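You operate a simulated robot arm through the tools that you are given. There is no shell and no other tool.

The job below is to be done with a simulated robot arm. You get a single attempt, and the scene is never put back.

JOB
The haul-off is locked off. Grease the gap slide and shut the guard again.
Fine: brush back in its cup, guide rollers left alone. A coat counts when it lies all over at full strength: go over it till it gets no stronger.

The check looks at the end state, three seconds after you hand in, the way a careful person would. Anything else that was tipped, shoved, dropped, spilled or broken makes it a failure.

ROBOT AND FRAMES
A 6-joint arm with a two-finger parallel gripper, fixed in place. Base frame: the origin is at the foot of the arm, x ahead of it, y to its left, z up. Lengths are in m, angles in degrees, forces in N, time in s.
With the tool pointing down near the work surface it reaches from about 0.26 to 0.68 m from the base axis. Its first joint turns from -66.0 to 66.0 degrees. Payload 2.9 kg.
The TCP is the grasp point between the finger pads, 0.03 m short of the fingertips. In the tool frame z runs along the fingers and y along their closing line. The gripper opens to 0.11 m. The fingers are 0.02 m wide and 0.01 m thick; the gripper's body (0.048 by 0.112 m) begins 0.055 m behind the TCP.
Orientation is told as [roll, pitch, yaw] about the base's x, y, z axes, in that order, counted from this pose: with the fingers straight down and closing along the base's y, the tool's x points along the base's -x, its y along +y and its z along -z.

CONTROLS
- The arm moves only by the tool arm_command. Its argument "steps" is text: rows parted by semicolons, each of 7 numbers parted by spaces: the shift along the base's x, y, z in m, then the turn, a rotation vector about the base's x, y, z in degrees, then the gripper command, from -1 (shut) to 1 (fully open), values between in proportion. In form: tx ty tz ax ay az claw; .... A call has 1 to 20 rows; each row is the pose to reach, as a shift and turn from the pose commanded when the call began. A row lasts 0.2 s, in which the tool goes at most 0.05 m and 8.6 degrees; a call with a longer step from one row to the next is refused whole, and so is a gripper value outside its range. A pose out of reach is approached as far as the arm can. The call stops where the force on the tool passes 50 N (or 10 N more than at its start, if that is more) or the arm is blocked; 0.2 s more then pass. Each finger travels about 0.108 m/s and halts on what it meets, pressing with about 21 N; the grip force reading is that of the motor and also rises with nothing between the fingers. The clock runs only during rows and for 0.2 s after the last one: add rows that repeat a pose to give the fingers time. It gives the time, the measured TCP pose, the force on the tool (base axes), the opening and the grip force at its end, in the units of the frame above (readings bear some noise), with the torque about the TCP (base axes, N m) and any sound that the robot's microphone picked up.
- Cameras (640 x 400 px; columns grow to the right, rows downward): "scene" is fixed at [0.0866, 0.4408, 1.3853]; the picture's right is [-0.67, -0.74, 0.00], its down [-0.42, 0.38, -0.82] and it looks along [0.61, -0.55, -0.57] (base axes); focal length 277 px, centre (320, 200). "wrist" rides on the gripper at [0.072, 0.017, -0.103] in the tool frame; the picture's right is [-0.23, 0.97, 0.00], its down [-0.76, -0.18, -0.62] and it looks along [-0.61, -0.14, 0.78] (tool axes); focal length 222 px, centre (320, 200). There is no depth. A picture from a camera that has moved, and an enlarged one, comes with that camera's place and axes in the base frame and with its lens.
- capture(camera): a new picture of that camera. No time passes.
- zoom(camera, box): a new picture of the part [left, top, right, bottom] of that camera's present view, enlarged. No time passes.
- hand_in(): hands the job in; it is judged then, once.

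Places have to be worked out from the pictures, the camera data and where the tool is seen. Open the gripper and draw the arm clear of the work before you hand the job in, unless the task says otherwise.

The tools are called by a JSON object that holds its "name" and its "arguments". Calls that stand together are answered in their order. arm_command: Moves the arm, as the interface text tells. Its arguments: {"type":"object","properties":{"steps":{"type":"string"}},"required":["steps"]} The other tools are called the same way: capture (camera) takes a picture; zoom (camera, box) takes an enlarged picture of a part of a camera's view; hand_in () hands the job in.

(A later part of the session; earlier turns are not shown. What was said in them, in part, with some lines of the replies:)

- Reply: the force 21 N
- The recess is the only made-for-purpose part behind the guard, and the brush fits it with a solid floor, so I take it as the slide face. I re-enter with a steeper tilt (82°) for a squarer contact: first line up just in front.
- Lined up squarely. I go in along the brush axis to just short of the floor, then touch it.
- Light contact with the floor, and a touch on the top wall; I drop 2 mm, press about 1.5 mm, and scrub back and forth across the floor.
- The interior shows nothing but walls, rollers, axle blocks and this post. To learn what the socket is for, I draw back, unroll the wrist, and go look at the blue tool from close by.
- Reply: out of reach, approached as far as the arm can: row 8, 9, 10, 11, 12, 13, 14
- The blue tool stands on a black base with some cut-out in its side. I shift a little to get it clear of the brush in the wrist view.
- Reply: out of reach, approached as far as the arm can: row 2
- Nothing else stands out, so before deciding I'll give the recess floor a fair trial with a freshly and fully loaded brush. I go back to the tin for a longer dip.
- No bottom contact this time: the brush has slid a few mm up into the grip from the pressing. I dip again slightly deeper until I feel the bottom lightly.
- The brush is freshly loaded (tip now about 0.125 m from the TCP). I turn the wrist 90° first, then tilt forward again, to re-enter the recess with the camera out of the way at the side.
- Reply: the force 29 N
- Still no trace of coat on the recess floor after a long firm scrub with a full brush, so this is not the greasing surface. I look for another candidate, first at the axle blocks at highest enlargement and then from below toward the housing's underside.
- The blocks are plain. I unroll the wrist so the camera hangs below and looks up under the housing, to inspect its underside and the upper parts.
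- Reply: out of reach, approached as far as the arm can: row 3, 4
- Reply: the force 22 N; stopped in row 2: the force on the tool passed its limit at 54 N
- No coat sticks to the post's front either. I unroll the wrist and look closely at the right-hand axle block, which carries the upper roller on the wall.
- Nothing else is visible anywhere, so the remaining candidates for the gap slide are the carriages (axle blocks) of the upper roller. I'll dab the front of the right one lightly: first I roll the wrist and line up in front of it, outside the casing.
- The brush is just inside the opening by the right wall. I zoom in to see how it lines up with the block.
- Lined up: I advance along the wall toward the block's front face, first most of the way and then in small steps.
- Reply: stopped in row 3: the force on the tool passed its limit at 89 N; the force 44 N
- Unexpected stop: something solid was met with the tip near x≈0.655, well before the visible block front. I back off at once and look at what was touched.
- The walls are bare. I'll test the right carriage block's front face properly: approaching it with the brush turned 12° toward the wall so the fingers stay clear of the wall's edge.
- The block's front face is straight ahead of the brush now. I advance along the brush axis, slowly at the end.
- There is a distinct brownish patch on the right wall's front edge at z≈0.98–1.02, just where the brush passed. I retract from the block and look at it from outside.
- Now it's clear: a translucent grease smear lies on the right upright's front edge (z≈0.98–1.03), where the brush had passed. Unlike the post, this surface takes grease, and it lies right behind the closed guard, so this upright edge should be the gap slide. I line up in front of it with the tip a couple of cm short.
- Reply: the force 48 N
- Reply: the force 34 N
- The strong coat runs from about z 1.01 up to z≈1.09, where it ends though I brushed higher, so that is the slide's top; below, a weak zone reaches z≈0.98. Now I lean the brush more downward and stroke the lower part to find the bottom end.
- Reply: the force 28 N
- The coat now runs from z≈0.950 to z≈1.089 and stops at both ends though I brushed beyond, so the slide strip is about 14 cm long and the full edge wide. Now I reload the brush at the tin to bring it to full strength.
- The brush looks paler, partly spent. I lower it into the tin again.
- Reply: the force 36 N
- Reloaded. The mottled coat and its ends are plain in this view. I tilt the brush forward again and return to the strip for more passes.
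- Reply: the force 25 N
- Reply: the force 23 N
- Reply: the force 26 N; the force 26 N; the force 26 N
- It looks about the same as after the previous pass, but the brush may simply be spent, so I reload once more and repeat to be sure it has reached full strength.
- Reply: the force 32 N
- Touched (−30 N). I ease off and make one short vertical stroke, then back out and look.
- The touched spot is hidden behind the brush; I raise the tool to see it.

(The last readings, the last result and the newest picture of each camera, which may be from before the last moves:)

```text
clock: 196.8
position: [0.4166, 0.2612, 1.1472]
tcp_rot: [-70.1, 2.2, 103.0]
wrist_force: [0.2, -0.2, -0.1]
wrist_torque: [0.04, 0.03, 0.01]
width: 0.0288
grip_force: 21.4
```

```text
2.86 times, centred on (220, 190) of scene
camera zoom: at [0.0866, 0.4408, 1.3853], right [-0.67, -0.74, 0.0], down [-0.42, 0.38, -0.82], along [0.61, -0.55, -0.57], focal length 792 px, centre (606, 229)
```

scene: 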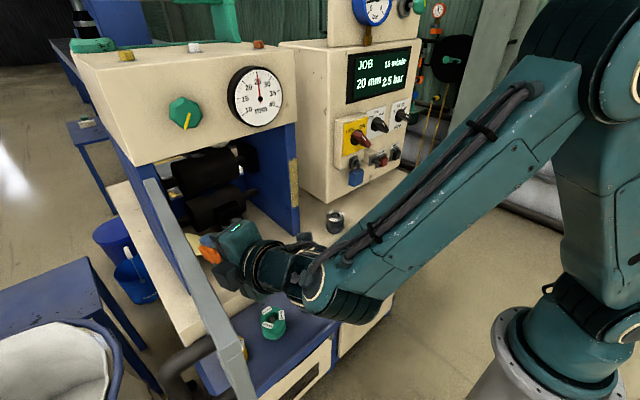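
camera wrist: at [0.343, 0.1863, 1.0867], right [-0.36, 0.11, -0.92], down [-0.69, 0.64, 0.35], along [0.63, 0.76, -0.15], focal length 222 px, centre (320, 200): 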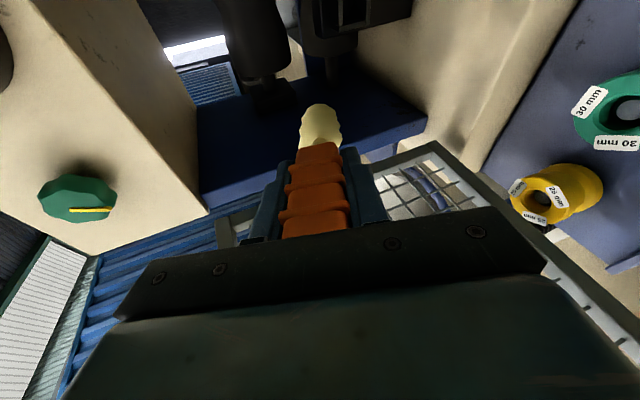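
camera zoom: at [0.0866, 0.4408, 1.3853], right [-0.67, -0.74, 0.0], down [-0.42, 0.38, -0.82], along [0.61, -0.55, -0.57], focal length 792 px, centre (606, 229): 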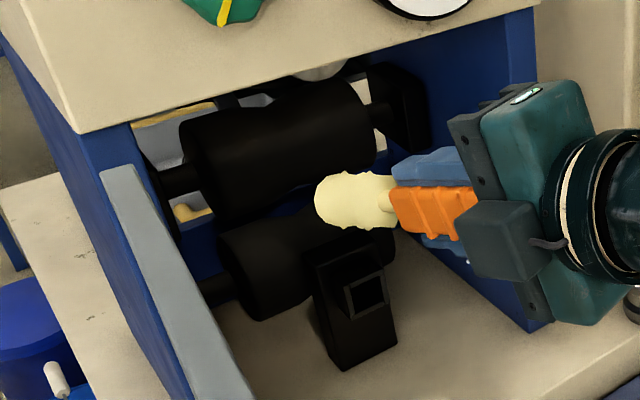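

The left edge stayed blue where touched, so only the right upright's strip is the slide, and it is done. Now I bring the tool back to vertical on the way to the brush cup.

{"name": "arm_command", "arguments": {"steps": "-0.01 -0.01 0 -0.9 7.7 -1.2 -1; -0.02 -0.03 0 -1.8 15.5 -2.5 -1; -0.025 -0.055 0 -2.6 23.2 -3.7 -1; -0.03 -0.08 0 -3.5 31 -5 -1; -0.03 -0.105 0 -4.4 38.7 -6.2 -1; -0.03 -0.135 0 -5.3 46.5 -7.5 -1; -0.03 -0.165 0 -6.1 54.2 -8.7 -1; -0.03 -0.195 0 -7 62 -10 -1; -0.03 -0.22 0 -7.9 69.7 -11.2 -1; -0.03 -0.22 0 -7.9 69.7 -11.2 -1"}}

{"name": "arm_command", "arguments": {"steps": "0.001 -0.027 -0.002 0 0 -8.2 -1; 0.002 -0.054 -0.004 0 0 -16.4 -1; 0.003 -0.081 -0.006 0 0 -24.6 -1; 0.004 -0.108 -0.008 0 0 -32.8 -1; 0.005 -0.135 -0.01 0 0 -41 -1; 0.006 -0.162 -0.012 0 0 -49.2 -1; 0.007 -0.189 -0.014 0 0 -57.4 -1; 0.008 -0.216 -0.016 0 0 -65.6 -1; 0.009 -0.243 -0.018 0 0 -73.8 -1; 0.01 -0.27 -0.02 0 0 -82 -1; 0.012 -0.297 -0.022 0 0 -90 -1; 0.013 -0.298 -0.022 0 0 -90 -1"}}

{"name": "capture", "arguments": {"camera": "wrist"}}

{"name": "zoom", "arguments": {"camera": "scene", "box": [360, 120, 480, 260]}}

```text
clock: 199.0
position: [0.3876, 0.0392, 1.1418]
tcp_rot: [-0.1, 0.6, 92.1]
wrist_force: [-0.1, -0.6, -0.7]
wrist_torque: [0.0, -0.05, -0.01]
width: 0.0288
grip_force: 21.4
```

```text
clock: 201.6
position: [0.4013, -0.256, 1.1222]
tcp_rot: [-0.3, 0.6, 2.0]
wrist_force: [1.0, 0.4, -0.6]
wrist_torque: [0.01, -0.01, 0.01]
width: 0.0288
grip_force: 20.9
```

```text
taken
camera wrist: at [0.3284, -0.2417, 1.2258], right [0.19, 0.98, -0.01], down [0.77, -0.15, 0.62], along [0.6, -0.12, -0.79], focal length 222 px, centre (320, 200)
```

wrist: 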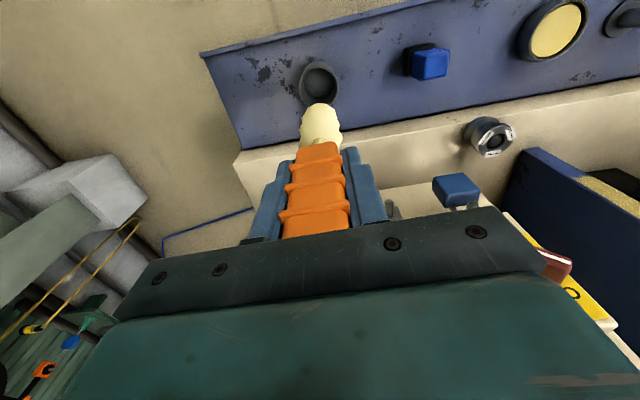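

```text
2.86 times, centred on (420, 190) of scene
camera zoom: at [0.0867, 0.4408, 1.3853], right [-0.67, -0.74, 0.0], down [-0.42, 0.38, -0.82], along [0.61, -0.55, -0.57], focal length 792 px, centre (34, 229)
```

zoom: 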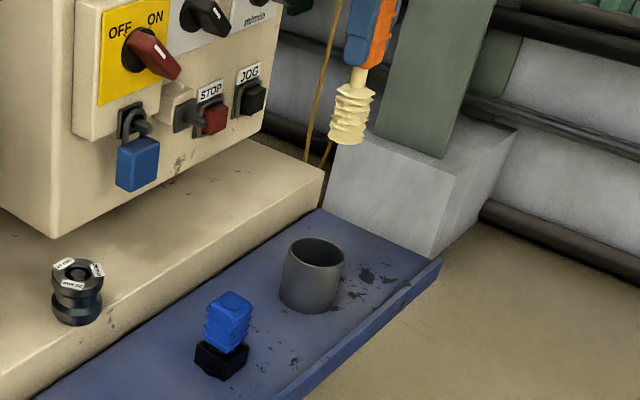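

The brush hangs over its cup. I straighten the small yaw error, centre, and lower it in, slowing down near the bottom.

{"name": "arm_command", "arguments": {"steps": "-0.001 -0.0018 -0.04 0 -0.6 -2 -1; -0.001 -0.0018 -0.08 0 -0.6 -2 -1; -0.001 -0.0018 -0.11 0 -0.6 -2 -1; -0.001 -0.0018 -0.125 0 -0.6 -2 -1"}}

{"name": "zoom", "arguments": {"camera": "wrist", "box": [240, 40, 400, 160]}}

{"name": "zoom", "arguments": {"camera": "scene", "box": [380, 150, 470, 250]}}

```text
clock: 202.6
position: [0.4003, -0.2599, 0.9946]
tcp_rot: [-0.1, 0.1, 0.1]
wrist_force: [0.1, -0.2, -0.8]
wrist_torque: [0.01, 0.02, -0.01]
width: 0.0284
grip_force: 21.1
```

```text
3.33 times, centred on (320, 100) of wrist
camera zoom: at [0.3268, -0.2434, 1.0983], right [0.23, 0.97, 0.0], down [0.76, -0.17, 0.62], along [0.61, -0.14, -0.78], focal length 740 px, centre (320, 533)
```

zoom: 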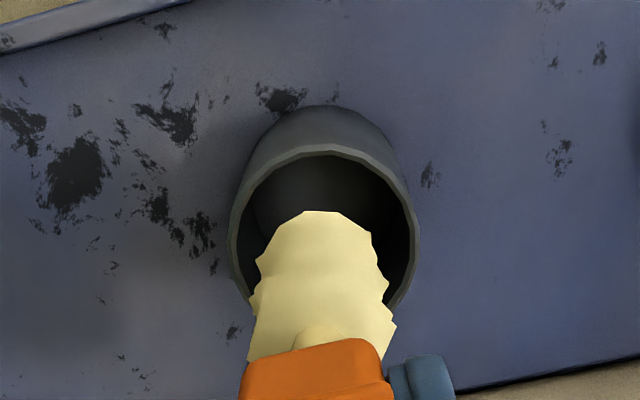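

```text
4.00 times, centred on (425, 200) of scene
camera zoom: at [0.0866, 0.4408, 1.3853], right [-0.67, -0.74, 0.0], down [-0.42, 0.38, -0.82], along [0.61, -0.55, -0.57], focal length 1108 px, centre (-100, 200)
```

zoom: 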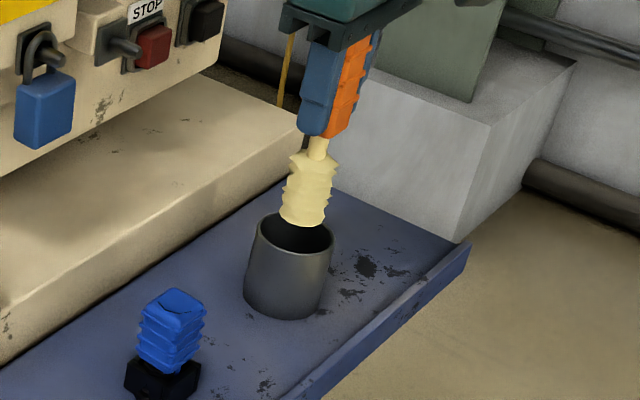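

Well above the cup's mouth and almost centred (cup centre ~4 mm toward me). I correct and lower to near the bottom.

{"name": "arm_command", "arguments": {"steps": "-0.003 0.001 -0.02 0 0 0 -1; -0.003 0.001 -0.04 0 0 0 -1; -0.003 0.001 -0.058 0 0 0 -1; -0.003 0.001 -0.066 0 0 0 -1"}}

{"name": "arm_command", "arguments": {"steps": "0 0 -0.003 0 0 0 -1; 0 0 -0.006 0 0 0 -1; 0 0 -0.009 0 0 0 -1"}}

```text
clock: 203.6
position: [0.3982, -0.2591, 0.9297]
tcp_rot: [-0.3, 0.0, 0.1]
wrist_force: [0.9, 0.5, -1.0]
wrist_torque: [0.02, 0.04, -0.01]
width: 0.0287
grip_force: 21.0
```

```text
clock: 204.4
position: [0.3971, -0.2586, 0.9202]
tcp_rot: [-0.4, 0.1, 0.0]
wrist_force: [-0.8, -0.6, -0.5]
wrist_torque: [0.03, 0.0, -0.02]
width: 0.0286
grip_force: 21.3
```

{"name": "arm_command", "arguments": {"steps": "0 0 -0.002 0 0 0 -1; 0 0 -0.004 0 0 0 -1"}}

{"name": "zoom", "arguments": {"camera": "scene", "box": [380, 150, 470, 250]}}

```text
clock: 205.0
position: [0.3978, -0.2596, 0.92]
tcp_rot: [-0.4, -0.3, 0.2]
wrist_force: [-2.7, 2.9, 24.3]
wrist_torque: [0.34, 0.31, 0.01]
width: 0.029
grip_force: 21.0
```

```text
4.00 times, centred on (425, 200) of scene
camera zoom: at [0.0863, 0.4411, 1.3852], right [-0.67, -0.74, 0.0], down [-0.42, 0.38, -0.82], along [0.61, -0.55, -0.57], focal length 1108 px, centre (-100, 200)
```

zoom: 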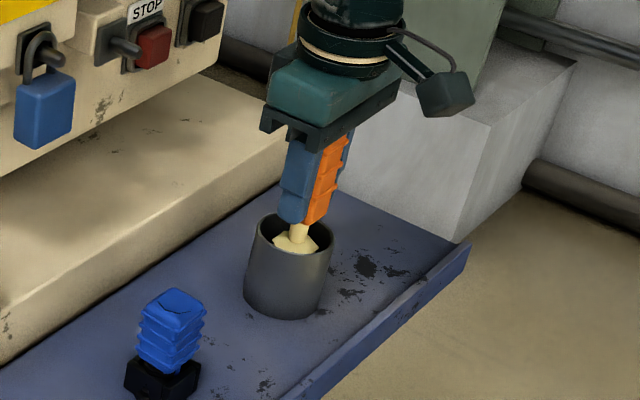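

The brush stands on the cup's floor. I ease up 2 mm, open the fingers, and lift straight away.

{"name": "arm_command", "arguments": {"steps": "0 0 0.002 0 0 0 -1; 0 0 0.002 0 0 0 -0.4; 0 0 0.002 0 0 0 0.0; 0 0 0.002 0 0 0 0.2; 0 0 0.002 0 0 0 0.2; 0 0 0.03 0 0 0 0.2; 0 0 0.07 0 0 0 0.2; 0 0 0.11 0 0 0 0.2; 0 0 0.15 0 0 0 0.2"}}

{"name": "zoom", "arguments": {"camera": "scene", "box": [380, 150, 470, 250]}}

{"name": "capture", "arguments": {"camera": "wrist"}}

```text
clock: 207.0
position: [0.3976, -0.2586, 1.0693]
tcp_rot: [-0.2, 0.1, 0.1]
wrist_force: [-0.3, -0.3, -0.2]
wrist_torque: [0.01, -0.02, 0.01]
width: 0.0662
grip_force: 0.0
```

```text
4.00 times, centred on (425, 200) of scene
camera zoom: at [0.0866, 0.4408, 1.3853], right [-0.67, -0.74, 0.0], down [-0.42, 0.38, -0.82], along [0.61, -0.55, -0.57], focal length 1108 px, centre (-100, 200)
```

zoom: 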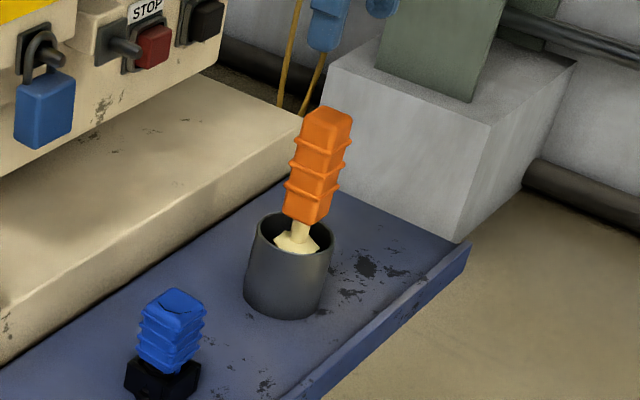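

```text
taken
camera wrist: at [0.3237, -0.2416, 1.1741], right [0.23, 0.97, 0.0], down [0.76, -0.17, 0.62], along [0.61, -0.14, -0.78], focal length 222 px, centre (320, 200)
```

wrist: 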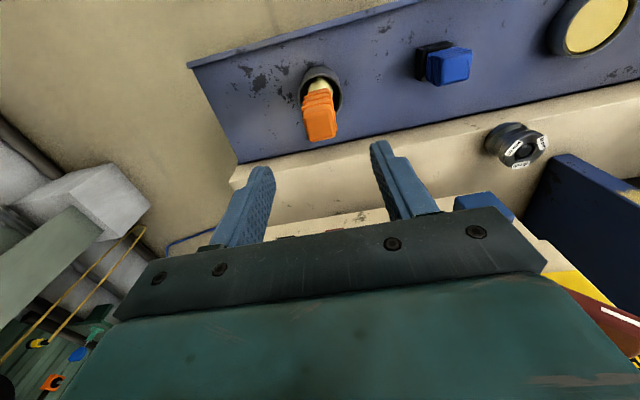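

The brush stands in its cup as at the start. Now for the guard: I raise the arm, shut the fingers and move to the middle, high up, to see how the door stands.

{"name": "arm_command", "arguments": {"steps": "0 0.03 0.04 0 0 0 0; 0 0.07 0.08 0 0 0 -0.5; 0 0.115 0.12 0 0 0 -1; 0 0.16 0.16 0 0 0 -1; 0 0.205 0.18 0 0 0 -1; 0 0.25 0.18 0 0 0 -1; 0 0.295 0.18 0 0 0 -1; 0 0.34 0.18 0 0 0 -1; -0.02 0.38 0.18 0 0 0 -1; -0.04 0.41 0.18 0 0 0 -1"}}

{"name": "capture", "arguments": {"camera": "wrist"}}

{"name": "capture", "arguments": {"camera": "scene"}}

```text
refused: row 2 steps farther than a row can; nothing moved
```

```text
taken
camera wrist: at [0.3237, -0.2416, 1.1741], right [0.23, 0.97, 0.0], down [0.76, -0.17, 0.62], along [0.61, -0.14, -0.78], focal length 222 px, centre (320, 200)
```

wrist: 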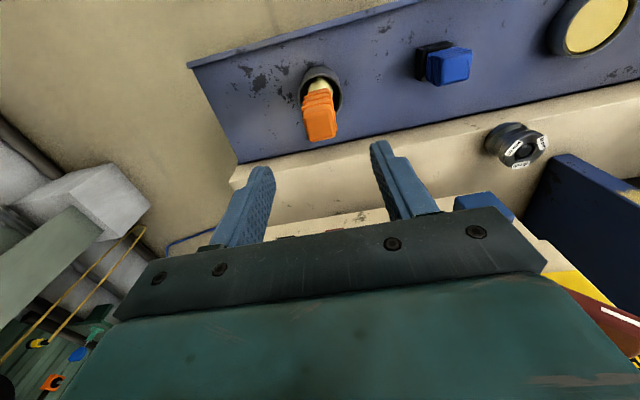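

```text
taken
```

scene: 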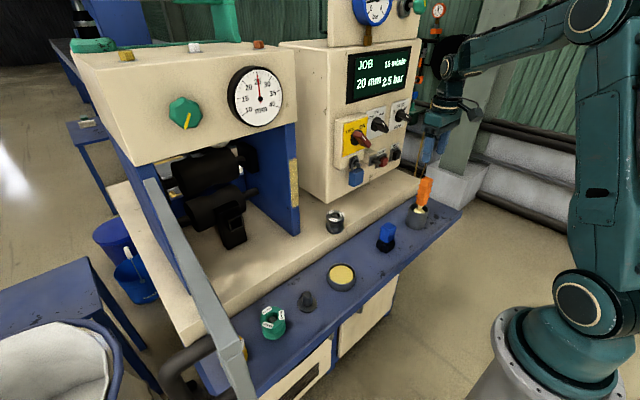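

That call had too large a step and was refused; I repeat it with smaller steps.

{"name": "arm_command", "arguments": {"steps": "0 0.02 0.03 0 0 0 0; 0 0.045 0.06 0 0 0 -0.5; 0 0.07 0.09 0 0 0 -1; 0 0.1 0.12 0 0 0 -1; 0 0.135 0.15 0 0 0 -1; 0 0.17 0.17 0 0 0 -1; 0 0.21 0.18 0 0 0 -1; 0 0.255 0.18 0 0 0 -1; 0 0.3 0.18 0 0 0 -1; -0.01 0.345 0.18 0 0 0 -1; -0.025 0.385 0.18 0 0 0 -1; -0.04 0.42 0.18 0 0 0 -1"}}

{"name": "capture", "arguments": {"camera": "wrist"}}

{"name": "zoom", "arguments": {"camera": "scene", "box": [120, 150, 340, 400]}}

```text
clock: 209.6
position: [0.3531, 0.1627, 1.2476]
tcp_rot: [-0.3, 0.0, 0.1]
wrist_force: [0.4, -0.1, 0.1]
wrist_torque: [-0.02, -0.02, -0.01]
width: 0.0002
grip_force: 20.6
out of reach, approached as far as the arm can: row 7
```

```text
taken
camera wrist: at [0.2794, 0.1788, 1.3512], right [0.23, 0.97, 0.0], down [0.76, -0.17, 0.62], along [0.61, -0.14, -0.78], focal length 222 px, centre (320, 200)
```

wrist: 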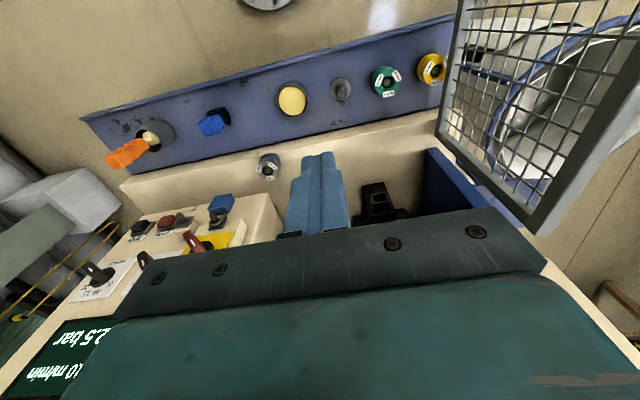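

```text
1.60 times, centred on (230, 275) of scene
camera zoom: at [0.0866, 0.4408, 1.3853], right [-0.67, -0.74, 0.0], down [-0.42, 0.38, -0.82], along [0.61, -0.55, -0.57], focal length 443 px, centre (464, 80)
```

zoom: 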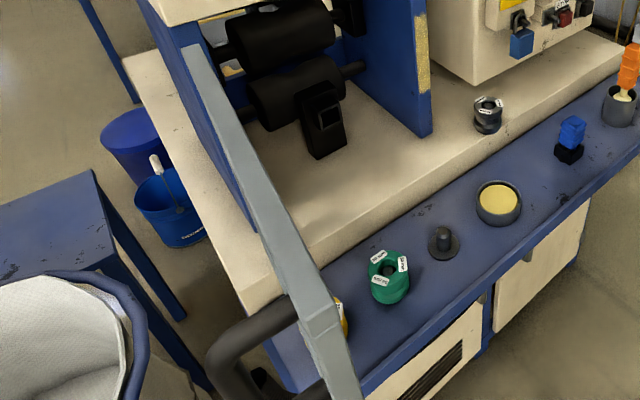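

The door stands at about 93°, its top rail running from the hinge at (0.545, 0.39) to a free end near (0.23, 0.41). I'll straddle the top rail from above with part-open fingers, about 0.2 m from the hinge, clear of the handle; first I move above it.

{"name": "arm_command", "arguments": {"steps": "0 0.04 0 0 0 0 -0.5; 0 0.08 0 0 0 0 0; 0 0.12 0 0 0 0 0.45; -0.002 0.16 -0.002 0 0 0 0.45; -0.005 0.2 -0.005 0 0 0 0.45; -0.008 0.238 -0.008 0 0 0 0.45; -0.008 0.238 -0.008 0 0 0 0.45"}}

{"name": "capture", "arguments": {"camera": "wrist"}}

{"name": "capture", "arguments": {"camera": "scene"}}

```text
clock: 211.2
position: [0.3503, 0.4035, 1.2383]
tcp_rot: [-0.4, 0.0, 0.2]
wrist_force: [-0.1, 0.8, 0.1]
wrist_torque: [0.0, -0.02, -0.02]
width: 0.0799
grip_force: 0.1
```

```text
taken
camera wrist: at [0.2764, 0.4208, 1.3405], right [0.23, 0.97, 0.0], down [0.76, -0.17, 0.62], along [0.61, -0.14, -0.78], focal length 222 px, centre (320, 200)
```

wrist: 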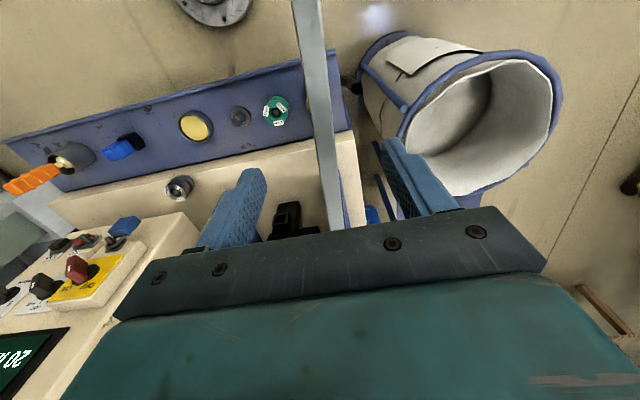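

```text
taken
```

scene: 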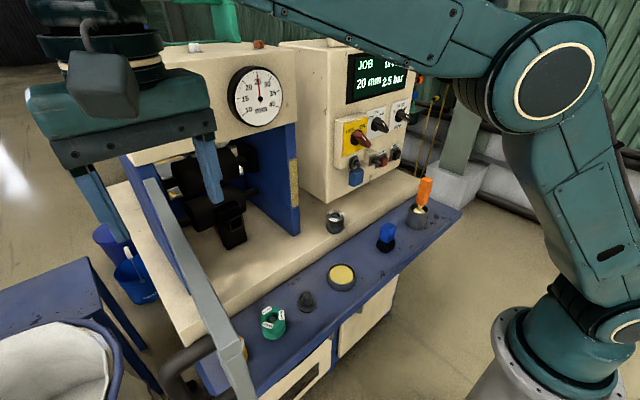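

The rail passes right between the open fingers. I descend so the fingers straddle it.

{"name": "arm_command", "arguments": {"steps": "0 0 -0.03 0 0 0 0.45; 0 0 -0.055 0 0 0 0.45; 0 0 -0.075 0 0 0 0.45"}}

{"name": "capture", "arguments": {"camera": "wrist"}}

```text
clock: 212.0
position: [0.3504, 0.398, 1.1641]
tcp_rot: [-0.2, 0.1, 0.1]
wrist_force: [0.0, 1.0, 0.3]
wrist_torque: [-0.01, 0.01, 0.0]
width: 0.0797
grip_force: 0.0
```

```text
taken
camera wrist: at [0.276, 0.4152, 1.2667], right [0.22, 0.97, 0.0], down [0.76, -0.17, 0.62], along [0.61, -0.14, -0.78], focal length 222 px, centre (320, 200)
```

wrist: 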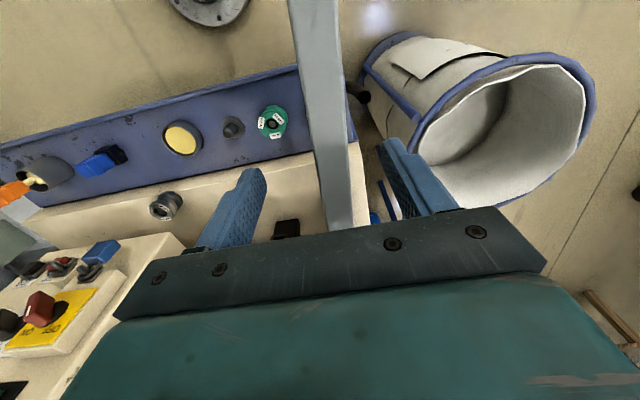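

Straddled. Now I draw the door shut along its arc, turning with it, to about 30° open.

{"name": "arm_command", "arguments": {"steps": "-0.003 -0.012 0 0 0 3 0.2; -0.004 -0.027 0 0 0 6 0; -0.003 -0.043 0 0 0 8 0; 0 -0.056 0 0 0 12 0; 0.004 -0.07 0 0 0 16 0; 0.009 -0.083 0 0 0 20 0; 0.014 -0.096 0 0 0 24 0; 0.021 -0.108 0 0 0 28 0; 0.028 -0.12 0 0 0 32 0; 0.036 -0.131 0 0 0 36 0; 0.045 -0.142 0 0 0 40 0"}}

{"name": "capture", "arguments": {"camera": "wrist"}}

{"name": "capture", "arguments": {"camera": "scene"}}

```text
clock: 214.4
position: [0.3954, 0.2588, 1.163]
tcp_rot: [-0.3, 0.0, 40.2]
wrist_force: [-0.2, -0.3, 0.3]
wrist_torque: [-0.01, 0.0, -0.04]
width: 0.0551
grip_force: 0.3
```

```text
taken
camera wrist: at [0.3274, 0.2252, 1.2658], right [-0.46, 0.89, 0.0], down [0.69, 0.36, 0.62], along [0.56, 0.28, -0.78], focal length 222 px, centre (320, 200)
```

wrist: 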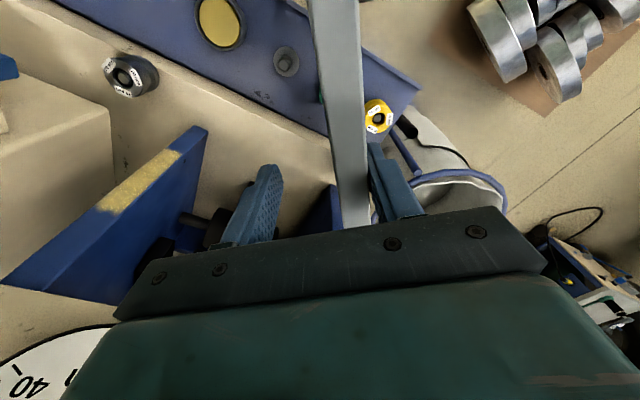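

```text
taken
```

scene: 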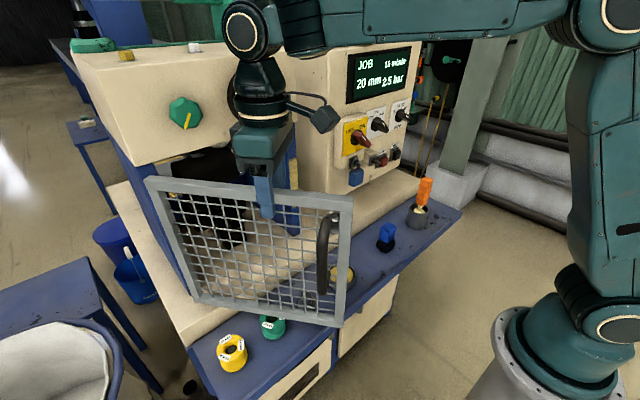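

The door follows smoothly. I continue to about 30°.

{"name": "arm_command", "arguments": {"steps": "0.01 -0.01 0 0 0 4 0; 0.02 -0.02 0 0 0 8 0; 0.031 -0.028 0 0 0 12 0; 0.042 -0.036 0 0 0 16 0; 0.054 -0.043 0 0 0 20 0; 0.064 -0.048 0 0 0 23 0"}}

{"name": "capture", "arguments": {"camera": "scene"}}

{"name": "capture", "arguments": {"camera": "wrist"}}

```text
clock: 215.8
position: [0.4564, 0.2086, 1.1643]
tcp_rot: [-0.4, -0.1, 63.1]
wrist_force: [-0.3, 0.5, 0.1]
wrist_torque: [0.01, 0.01, 0.02]
width: 0.0556
grip_force: 0.1
```

```text
taken
```

scene: 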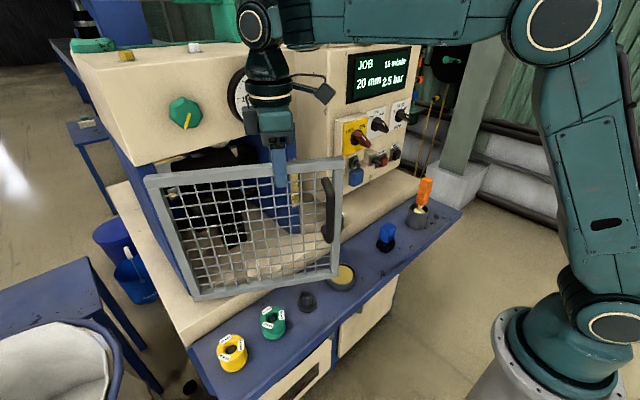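

```text
taken
camera wrist: at [0.4081, 0.1514, 1.2672], right [-0.77, 0.64, 0.0], down [0.5, 0.6, 0.62], along [0.4, 0.48, -0.78], focal length 222 px, centre (320, 200)
```

wrist: 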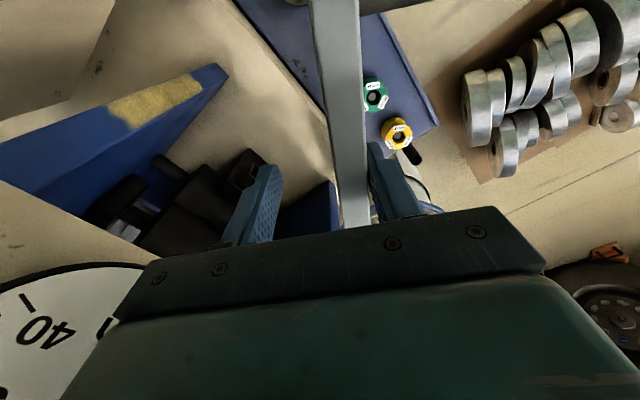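

About 30° open. I lift the fingers straight off the rail and then draw back from the machine.

{"name": "arm_command", "arguments": {"steps": "0 0 0.025 0 0 0 0; 0 0 0.05 0 0 0 0; -0.02 0 0.06 0 0 0 -0.5; -0.05 -0.01 0.06 0 0 0 -1; -0.09 -0.02 0.06 0 0 0 -1; -0.1 -0.02 0.06 0 0 0 -1"}}

{"name": "capture", "arguments": {"camera": "scene"}}

```text
clock: 217.2
position: [0.3582, 0.1913, 1.2284]
tcp_rot: [-0.1, 0.2, 62.3]
wrist_force: [-0.6, -0.2, -0.4]
wrist_torque: [0.04, -0.06, -0.01]
width: 0.0002
grip_force: 21.3
out of reach, approached as far as the arm can: row 6
```

```text
taken
```

scene: 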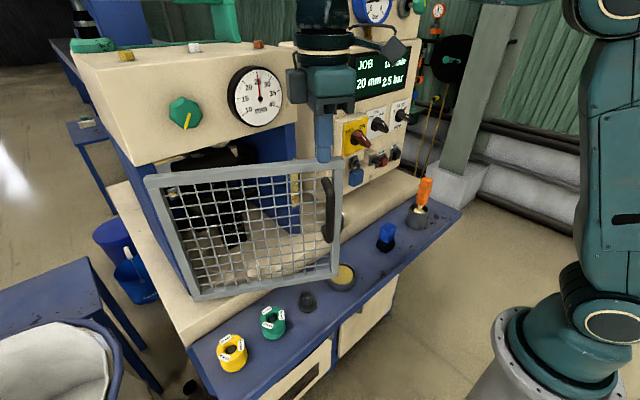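

The door waits at about 30°. I turn the tool back to yaw 0 on the outer side, then lean the shut fingers forward and lower them in front of the top rail, for pushing it closed.

{"name": "arm_command", "arguments": {"steps": "0 0 0 0 0 -7.8 -1; 0 0 0 0 0 -15.6 -1; 0 0 0 0 0 -23.4 -1; 0 0 0 0 0 -31.2 -1; 0 0 0 0 0 -39 -1; 0 0 0 0 0 -46.8 -1; 0 0 0 0 0 -54.6 -1; 0 0 0 0 0 -62.3 -1"}}

{"name": "arm_command", "arguments": {"steps": "0.0 0.002 -0.01 0 -7 0 -1; 0.005 0.004 -0.02 0 -14 0 -1; 0.008 0.006 -0.035 0 -21 0 -1; 0.012 0.008 -0.05 0 -28 0 -1; 0.015 0.009 -0.063 0 -35 0 -1; 0.015 0.009 -0.063 0 -35 0 -1"}}

{"name": "capture", "arguments": {"camera": "scene"}}

{"name": "capture", "arguments": {"camera": "wrist"}}

```text
clock: 219.0
position: [0.3583, 0.1917, 1.227]
tcp_rot: [-0.3, 0.0, 0.7]
wrist_force: [-0.4, 0.3, -0.1]
wrist_torque: [0.01, 0.0, 0.01]
width: 0.0
grip_force: 21.1
```

```text
clock: 220.4
position: [0.4309, 0.2686, 1.3341]
tcp_rot: [-1.1, -29.5, 0.9]
wrist_force: [-0.6, 0.5, -0.1]
wrist_torque: [0.0, -0.04, 0.0]
width: 0.0
grip_force: 21.3
out of reach, approached as far as the arm can: row 1, 2, 3, 4, 5, 6
```

```text
taken
```

scene: 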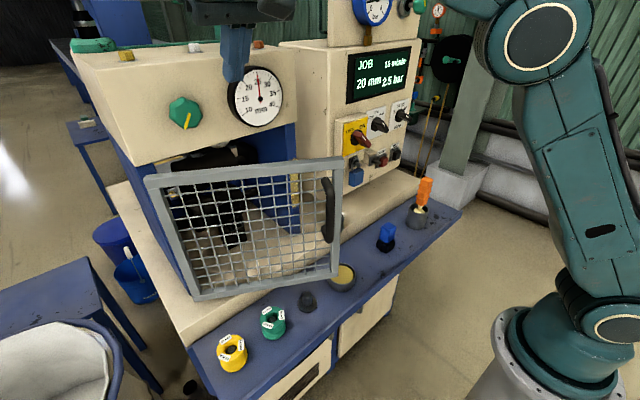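

```text
taken
camera wrist: at [0.3169, 0.2863, 1.3875], right [0.19, 0.98, 0.1], down [0.36, -0.16, 0.92], along [0.92, -0.14, -0.38], focal length 222 px, centre (320, 200)
```

wrist: 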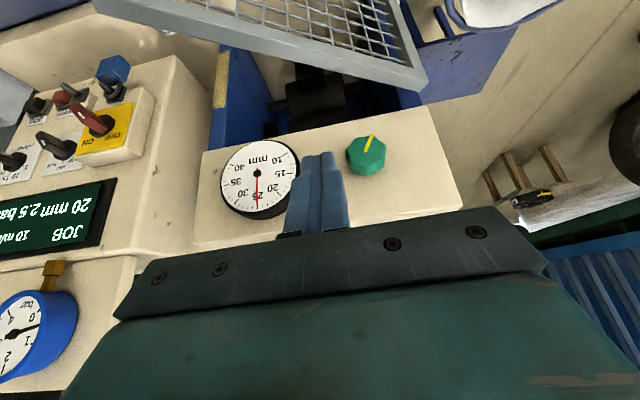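

The forward tilt isn't reachable that high up, and the arm drifted upward (nothing touched). I go back down in the tool-down pose on the door's outer side first, and will lean the fingers at a lower height where that pose is known to work.

{"name": "arm_command", "arguments": {"steps": "-0.015 -0.015 -0.02 0 6 0 -1; -0.03 -0.03 -0.04 0 12 0 -1; -0.045 -0.046 -0.062 0 18 0 -1; -0.06 -0.062 -0.085 0 24 0 -1; -0.073 -0.077 -0.107 0 29.5 0 -1; -0.073 -0.077 -0.107 0 29.5 0 -1"}}

{"name": "capture", "arguments": {"camera": "scene"}}

```text
clock: 221.8
position: [0.3667, 0.192, 1.227]
tcp_rot: [-0.6, 0.1, 0.8]
wrist_force: [0.5, 0.7, 1.0]
wrist_torque: [0.0, -0.01, 0.0]
width: 0.0
grip_force: 21.2
```

```text
taken
```

scene: 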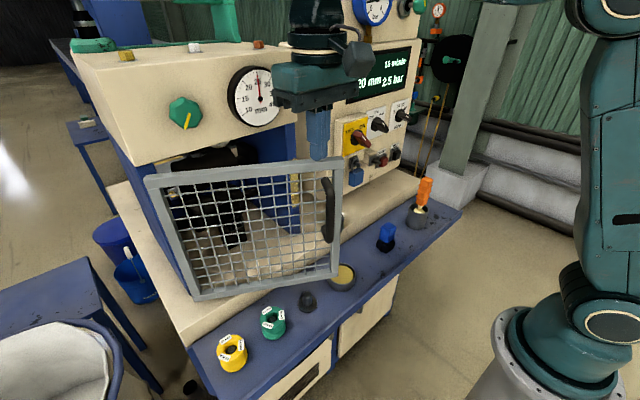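

I shift sideways away from the handle, then go down on the outer side of the door and lean the fingers forward there.

{"name": "arm_command", "arguments": {"steps": "0 0.02 0 0 0 0 -1; -0.003 0.038 -0.02 0 0 0 -1; -0.008 0.038 -0.05 0 0 0 -1; -0.015 0.038 -0.08 0 0 0 -1; -0.025 0.035 -0.11 0 0 0 -1; -0.035 0.03 -0.13 0 0 0 -1; -0.035 0.03 -0.13 0 0 0 -1"}}

{"name": "arm_command", "arguments": {"steps": "0 -0.003 0 0 -8 0 -1; -0.004 -0.006 0 0 -16 0 -1; -0.008 -0.01 0 0 -24 0 -1; -0.012 -0.014 0 0 -32 0 -1; -0.014 -0.018 -0.002 0 -40 0 -1; -0.014 -0.02 -0.004 0 -45 0 -1; -0.014 -0.02 -0.004 0 -45 0 -1"}}

{"name": "capture", "arguments": {"camera": "wrist"}}

{"name": "capture", "arguments": {"camera": "scene"}}

```text
clock: 223.4
position: [0.3553, 0.2631, 1.1956]
tcp_rot: [0.6, 2.8, 0.8]
wrist_force: [0.4, 0.2, -0.5]
wrist_torque: [0.01, 0.0, -0.03]
width: 0.0002
grip_force: 20.9
out of reach, approached as far as the arm can: row 2, 3, 4, 5, 6, 7
```

```text
clock: 225.0
position: [0.4099, 0.3349, 1.3461]
tcp_rot: [-0.4, -36.8, 0.9]
wrist_force: [0.8, 0.8, 0.1]
wrist_torque: [0.0, -0.02, 0.0]
width: 0.0003
grip_force: 20.7
out of reach, approached as far as the arm can: row 1, 2, 3, 4, 5, 6, 7
```

```text
taken
camera wrist: at [0.2895, 0.3502, 1.3846], right [0.17, 0.98, 0.13], down [0.24, -0.17, 0.96], along [0.96, -0.13, -0.26], focal length 222 px, centre (320, 200)
```

wrist: 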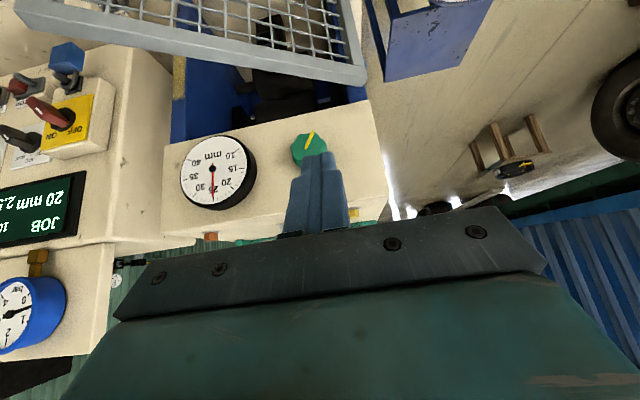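

```text
taken
```

scene: 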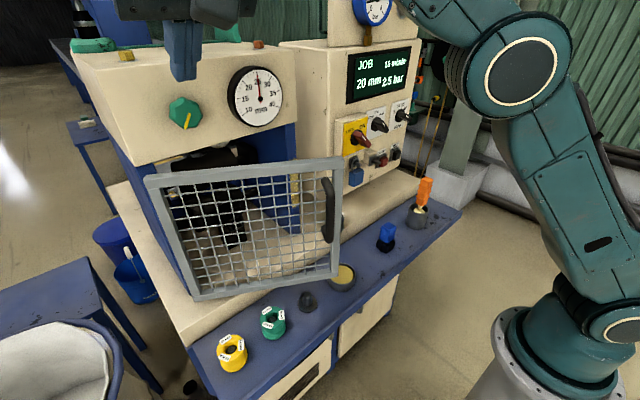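

The arm is caught in an awkward configuration and drifted up again (no contact). I bring it to a pose like its starting one, which I know is comfortable, and compare.

{"name": "arm_command", "arguments": {"steps": "0.004 -0.037 -0.02 0 7.4 0 -1; 0.008 -0.074 -0.04 0 14.8 0 -1; 0.014 -0.111 -0.06 0 22.2 0 -1; 0.02 -0.148 -0.08 0 29.6 0 -1; 0.024 -0.185 -0.1 0 36.8 0 -1; 0.024 -0.185 -0.1 0 36.8 0 -1; 0.024 -0.185 -0.11 0 36.8 0 -1"}}

{"name": "capture", "arguments": {"camera": "scene"}}

```text
clock: 226.6
position: [0.4331, 0.146, 1.238]
tcp_rot: [0.1, 0.1, 0.7]
wrist_force: [-0.3, 0.2, -0.2]
wrist_torque: [0.02, 0.02, 0.01]
width: 0.0001
grip_force: 21.2
```

```text
taken
```

scene: 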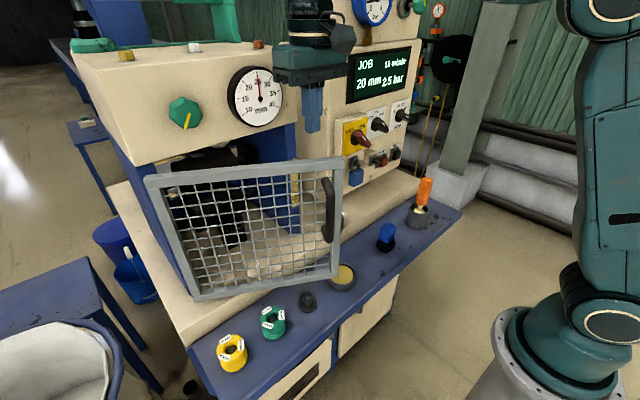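

This matches the starting pose. From here I repeat the backward-and-tilting move that worked at the start, passing over the door's top to its outer side.

{"name": "arm_command", "arguments": {"steps": "-0.03 0 0 0 -8 0 -1; -0.06 0 -0.012 0 -16 0 -1; -0.09 0 -0.04 0 -24 0 -1; -0.12 0 -0.075 0 -32 0 -1; -0.14 0 -0.105 0 -38 0 -1; -0.14 0 -0.105 0 -38 0 -1"}}

{"name": "capture", "arguments": {"camera": "wrist"}}

{"name": "capture", "arguments": {"camera": "scene"}}

```text
clock: 228.0
position: [0.298, 0.1461, 1.1362]
tcp_rot: [-0.5, -38.0, 0.9]
wrist_force: [0.3, -0.5, 0.0]
wrist_torque: [0.02, 0.02, 0.0]
width: 0.0
grip_force: 21.5
```

```text
taken
camera wrist: at [0.1762, 0.1612, 1.173], right [0.17, 0.98, 0.13], down [0.22, -0.17, 0.96], along [0.96, -0.13, -0.24], focal length 222 px, centre (320, 200)
```

wrist: 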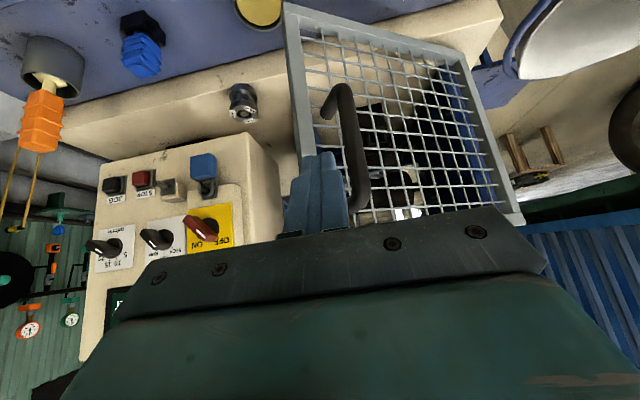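

```text
taken
```

scene: 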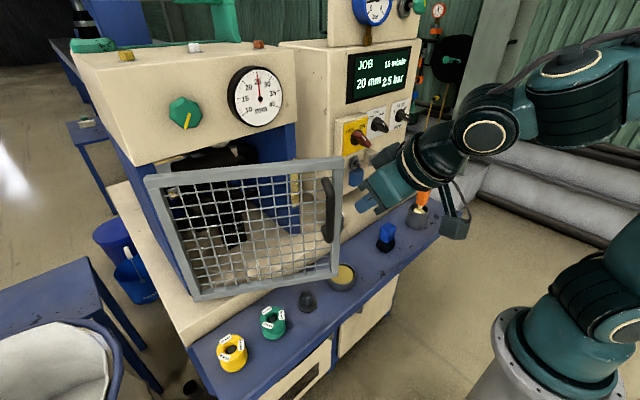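

That worked: the fingers are now outside the door, facing its handle bar near (0.381, 0.167). I bring the fingertips just behind the bar at mid-height.

{"name": "arm_command", "arguments": {"steps": "0.0 0.008 -0.015 0 -3 0 -0.8; 0.008 0.015 -0.03 0 -7 0 -0.8; 0.018 0.021 -0.045 0 -7 0 -0.8; 0.028 0.021 -0.045 0 -7 0 -0.8; 0.036 0.021 -0.045 0 -7 0 -0.8"}}

{"name": "capture", "arguments": {"camera": "wrist"}}

{"name": "zoom", "arguments": {"camera": "scene", "box": [260, 130, 420, 260]}}

```text
clock: 229.2
position: [0.3297, 0.1666, 1.0882]
tcp_rot: [-0.6, -44.9, 1.1]
wrist_force: [0.2, 0.2, 0.7]
wrist_torque: [-0.01, -0.03, -0.01]
width: 0.0112
grip_force: 0.1
```

```text
taken
camera wrist: at [0.2048, 0.1825, 1.1102], right [0.15, 0.98, 0.15], down [0.1, -0.17, 0.98], along [0.98, -0.13, -0.12], focal length 222 px, centre (320, 200)
```

wrist: 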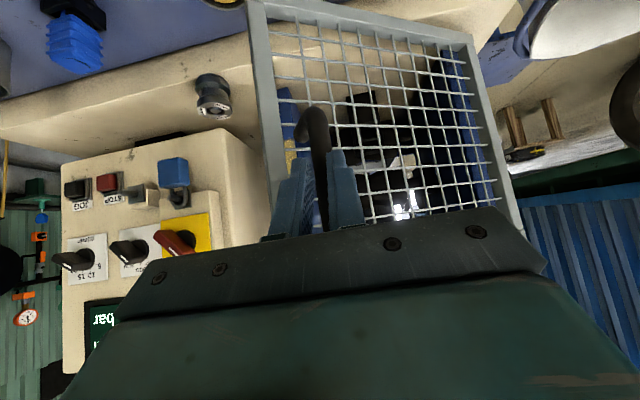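

```text
3.08 times, centred on (340, 195) of scene
camera zoom: at [0.0866, 0.4408, 1.3853], right [-0.67, -0.74, 0.0], down [-0.42, 0.38, -0.82], along [0.61, -0.55, -0.57], focal length 852 px, centre (258, 215)
```

zoom: 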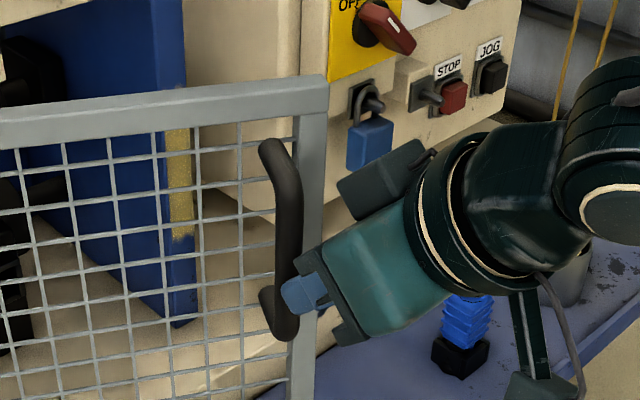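

Aligned with the bar. I push the door along its arc to about 5°.

{"name": "arm_command", "arguments": {"steps": "0.013 0 0 0 0 0 -0.8; 0.023 -0.007 0 0 0 0 -0.8; 0.034 -0.014 0 0 0 0 -0.8; 0.045 -0.021 0 0 0 0 -0.8; 0.055 -0.0257 0 0 0 0 -0.8; 0.066 -0.031 0 0 0 0 -0.8; 0.077 -0.035 0 0 0 0 -0.8; 0.088 -0.039 0 0 0 0 -0.8; 0.1 -0.043 0 0 0 0 -0.8; 0.111 -0.046 0 0 0 0 -0.8; 0.12 -0.048 0 0 0 0 -0.8"}}

{"name": "capture", "arguments": {"camera": "wrist"}}

{"name": "zoom", "arguments": {"camera": "scene", "box": [130, 110, 400, 310]}}

```text
clock: 231.6
position: [0.4504, 0.1188, 1.0907]
tcp_rot: [-0.6, -45.1, 1.1]
wrist_force: [-2.4, -12.1, -2.5]
wrist_torque: [-0.18, 0.05, -0.34]
width: 0.0168
grip_force: 6.1
```

```text
taken
camera wrist: at [0.3252, 0.1341, 1.112], right [0.15, 0.98, 0.15], down [0.1, -0.17, 0.98], along [0.98, -0.13, -0.12], focal length 222 px, centre (320, 200)
```

wrist: 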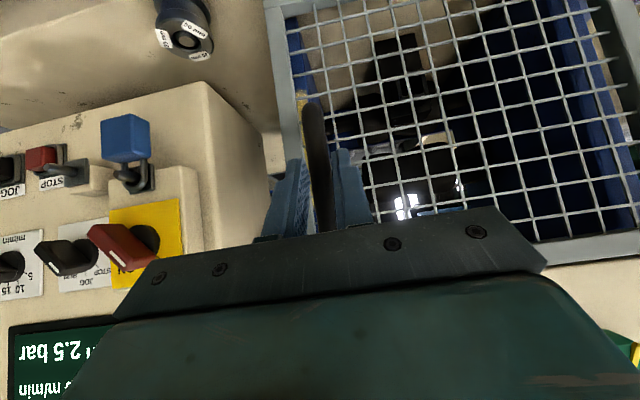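

```text
2.00 times, centred on (265, 210) of scene
camera zoom: at [0.0866, 0.4404, 1.3854], right [-0.67, -0.74, 0.0], down [-0.42, 0.38, -0.82], along [0.61, -0.55, -0.57], focal length 554 px, centre (430, 180)
```

zoom: 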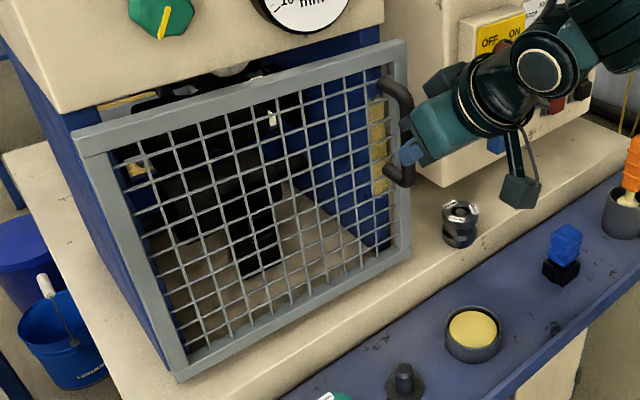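

Almost shut, and the bar has settled between the fingers. I close them on the bar and push the last bit until the door meets its stop.

{"name": "arm_command", "arguments": {"steps": "0 -0.002 0 0 0 0 -1; 0 -0.003 0 0 0 0 -1; 0.008 -0.004 0 0 0 0 -1; 0.016 -0.005 0 0 0 0 -1; 0.022 -0.006 0 0 0 0 -1"}}

{"name": "zoom", "arguments": {"camera": "scene", "box": [130, 110, 400, 310]}}

```text
clock: 232.6
position: [0.4587, 0.116, 1.0878]
tcp_rot: [-0.6, -44.3, 1.6]
wrist_force: [-24.9, -1.8, 11.4]
wrist_torque: [-0.04, 0.04, -0.08]
width: 0.0
grip_force: 21.0
stopped in row 4: the force on the tool passed its limit at 70 N (the readings are from after the stop); the commanded pose is now the measured one
```

```text
2.00 times, centred on (265, 210) of scene
camera zoom: at [0.0857, 0.4407, 1.3854], right [-0.67, -0.74, 0.0], down [-0.42, 0.38, -0.82], along [0.61, -0.55, -0.57], focal length 554 px, centre (430, 180)
```

zoom: 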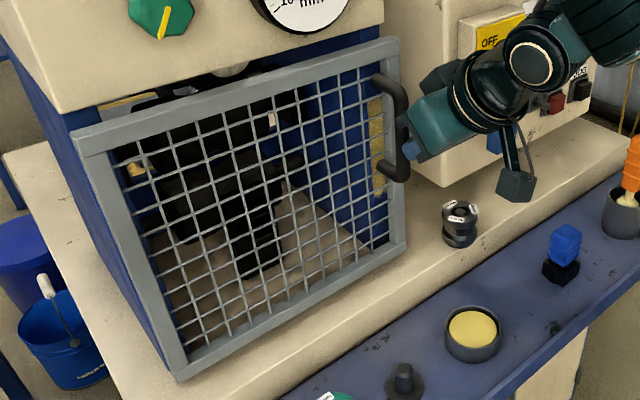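

The push met a firm stop and the door looks as at the start. I back off from the handle and compare the same enlarged view as in the beginning.

{"name": "arm_command", "arguments": {"steps": "-0.01 0 0 0 0 0 -1; -0.03 0 0 0 0 0 -1; -0.06 0 0.01 0 0 0 -1; -0.09 0 0.02 0 0 0 -1"}}

{"name": "zoom", "arguments": {"camera": "scene", "box": [260, 120, 340, 240]}}

{"name": "zoom", "arguments": {"camera": "scene", "box": [130, 120, 330, 300]}}

{"name": "capture", "arguments": {"camera": "wrist"}}

```text
clock: 233.6
position: [0.3703, 0.1149, 1.1093]
tcp_rot: [-0.6, -44.4, 1.4]
wrist_force: [0.6, 0.1, 0.1]
wrist_torque: [0.0, -0.01, 0.0]
width: 0.0
grip_force: 21.0
```

```text
3.33 times, centred on (300, 180) of scene
camera zoom: at [0.0867, 0.4408, 1.3853], right [-0.67, -0.74, 0.0], down [-0.42, 0.38, -0.82], along [0.61, -0.55, -0.57], focal length 923 px, centre (387, 267)
```

zoom: 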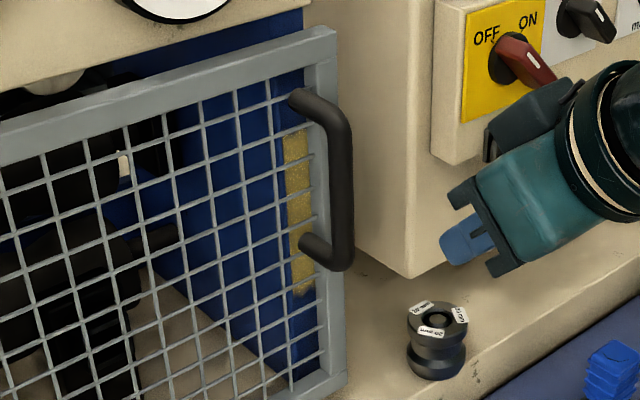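

```text
2.22 times, centred on (230, 210) of scene
camera zoom: at [0.0867, 0.4408, 1.3853], right [-0.67, -0.74, 0.0], down [-0.42, 0.38, -0.82], along [0.61, -0.55, -0.57], focal length 616 px, centre (520, 178)
```

zoom: 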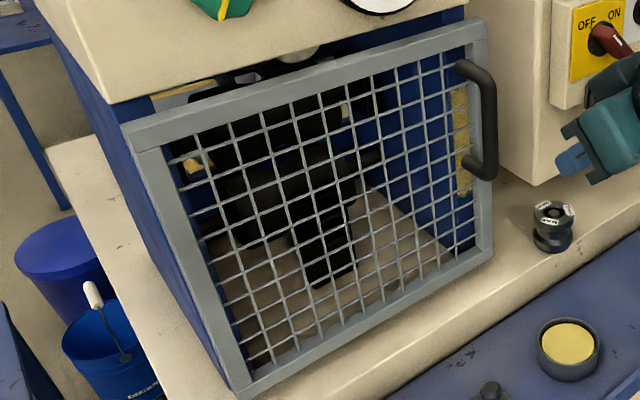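

```text
taken
camera wrist: at [0.2459, 0.1285, 1.1317], right [0.15, 0.98, 0.15], down [0.11, -0.17, 0.98], along [0.98, -0.13, -0.13], focal length 222 px, centre (320, 200)
```

wrist: 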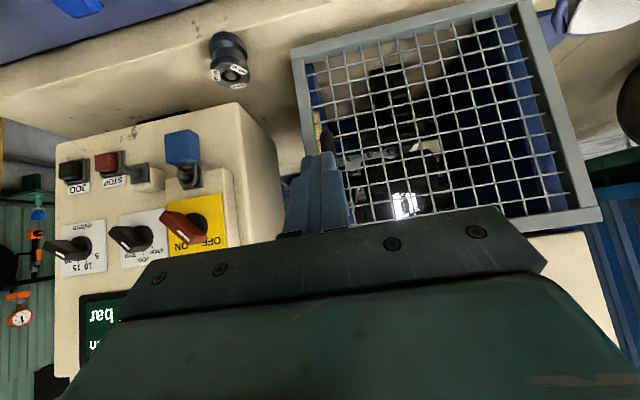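

The guard's corners and handle sit exactly where they were at the start, and the yellow strip shows evenly through the mesh. I open the gripper, draw the arm clear, and check the whole scene.

{"name": "arm_command", "arguments": {"steps": "-0.02 0.01 0.01 0 2 0 -0.5; -0.04 0.02 0.02 0 4 0 0; -0.06 0.03 0.025 0 6 0 0.5; -0.08 0.035 0.027 0 6.4 0 1; -0.08 0.035 0.027 0 6.4 0 1; -0.08 0.035 0.027 0 6.4 0 1"}}

{"name": "capture", "arguments": {"camera": "scene"}}

{"name": "zoom", "arguments": {"camera": "scene", "box": [200, 160, 460, 380]}}

{"name": "zoom", "arguments": {"camera": "scene", "box": [275, 140, 320, 225]}}

{"name": "zoom", "arguments": {"camera": "scene", "box": [380, 150, 470, 250]}}

```text
clock: 235.0
position: [0.2917, 0.1509, 1.1352]
tcp_rot: [-0.4, -38.0, 1.2]
wrist_force: [0.3, 0.4, -0.4]
wrist_torque: [0.0, 0.03, 0.01]
width: 0.1102
grip_force: 0.0
```

```text
taken
```

scene: 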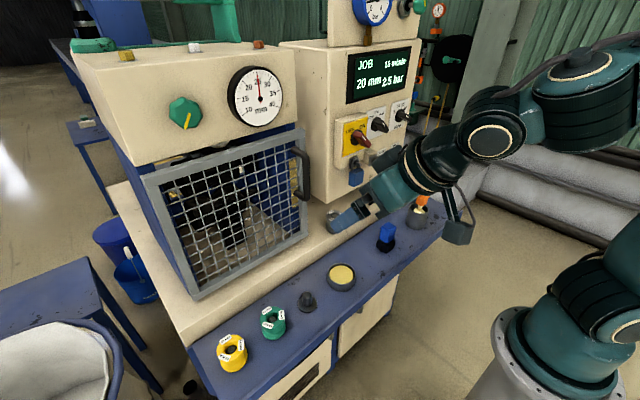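

```text
1.82 times, centred on (330, 270) of scene
camera zoom: at [0.0866, 0.4408, 1.3853], right [-0.67, -0.74, 0.0], down [-0.42, 0.38, -0.82], along [0.61, -0.55, -0.57], focal length 504 px, centre (302, 73)
```

zoom: 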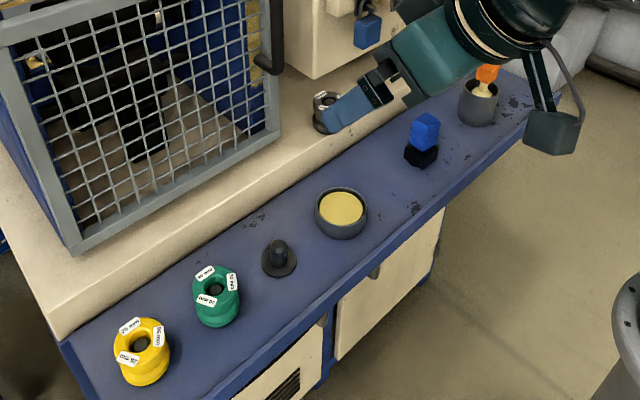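

```text
4.71 times, centred on (298, 182) of scene
camera zoom: at [0.0866, 0.4408, 1.3853], right [-0.67, -0.74, 0.0], down [-0.42, 0.38, -0.82], along [0.61, -0.55, -0.57], focal length 1304 px, centre (426, 282)
```

zoom: 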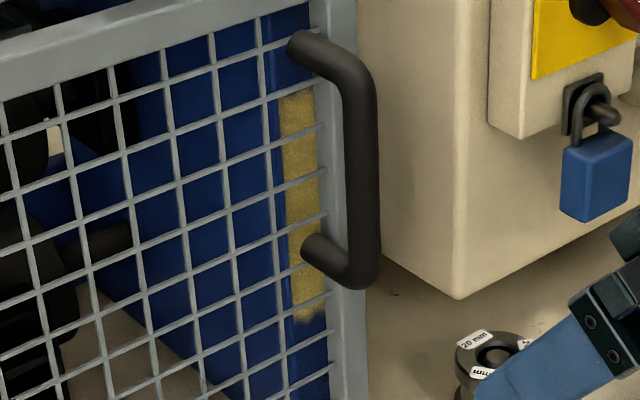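

```text
4.00 times, centred on (425, 200) of scene
camera zoom: at [0.0866, 0.4408, 1.3853], right [-0.67, -0.74, 0.0], down [-0.42, 0.38, -0.82], along [0.61, -0.55, -0.57], focal length 1108 px, centre (-100, 200)
```

zoom: 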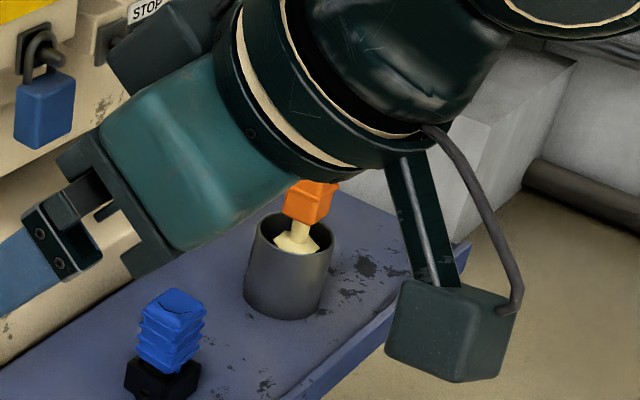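

Everything stands where it was at the start: the guide rollers, tin and blue tool are unmoved, the brush is in its cup and the guard is shut. The slide shows an even, full coat behind the mesh, the gripper is open and the arm is clear. I hand in.

{"name": "hand_in", "arguments": {}}

```text
The job is handed in.
```

I greased the gap slide, shut the guard again, and handed the job in. I don't have the check's result yet.

- **Slide:** I took the gap slide to be the strip on the front edge of the right upright, about 14 cm long. It was the only surface I found that took grease, and it can only be reached with the guard open. I went over it until a freshly loaded brush made it no stronger, and the coat looks even from end to end.
- **Other surfaces touched:** While looking for the slide I also pressed the loaded brush on the socket and post in front of the rollers and on the left upright's edge. It brushed the open door too. No grease shows on the post, socket or left edge; I did not look closely at the door.
- **Bump:** One fingertip hit the right upright hard (about 89 N) during the search. I saw no damage or movement.
- **Brush:** It is back standing in its cup, its bristles still tinted with grease.
- **Guard:** It is pushed against its stop, and its corners and handle match the starting picture.
- **Guide rollers and the rest:** The guide rollers, the tin and the blue tool are where they were at the start.
- **Arm:** The gripper is open and the arm is drawn clear.
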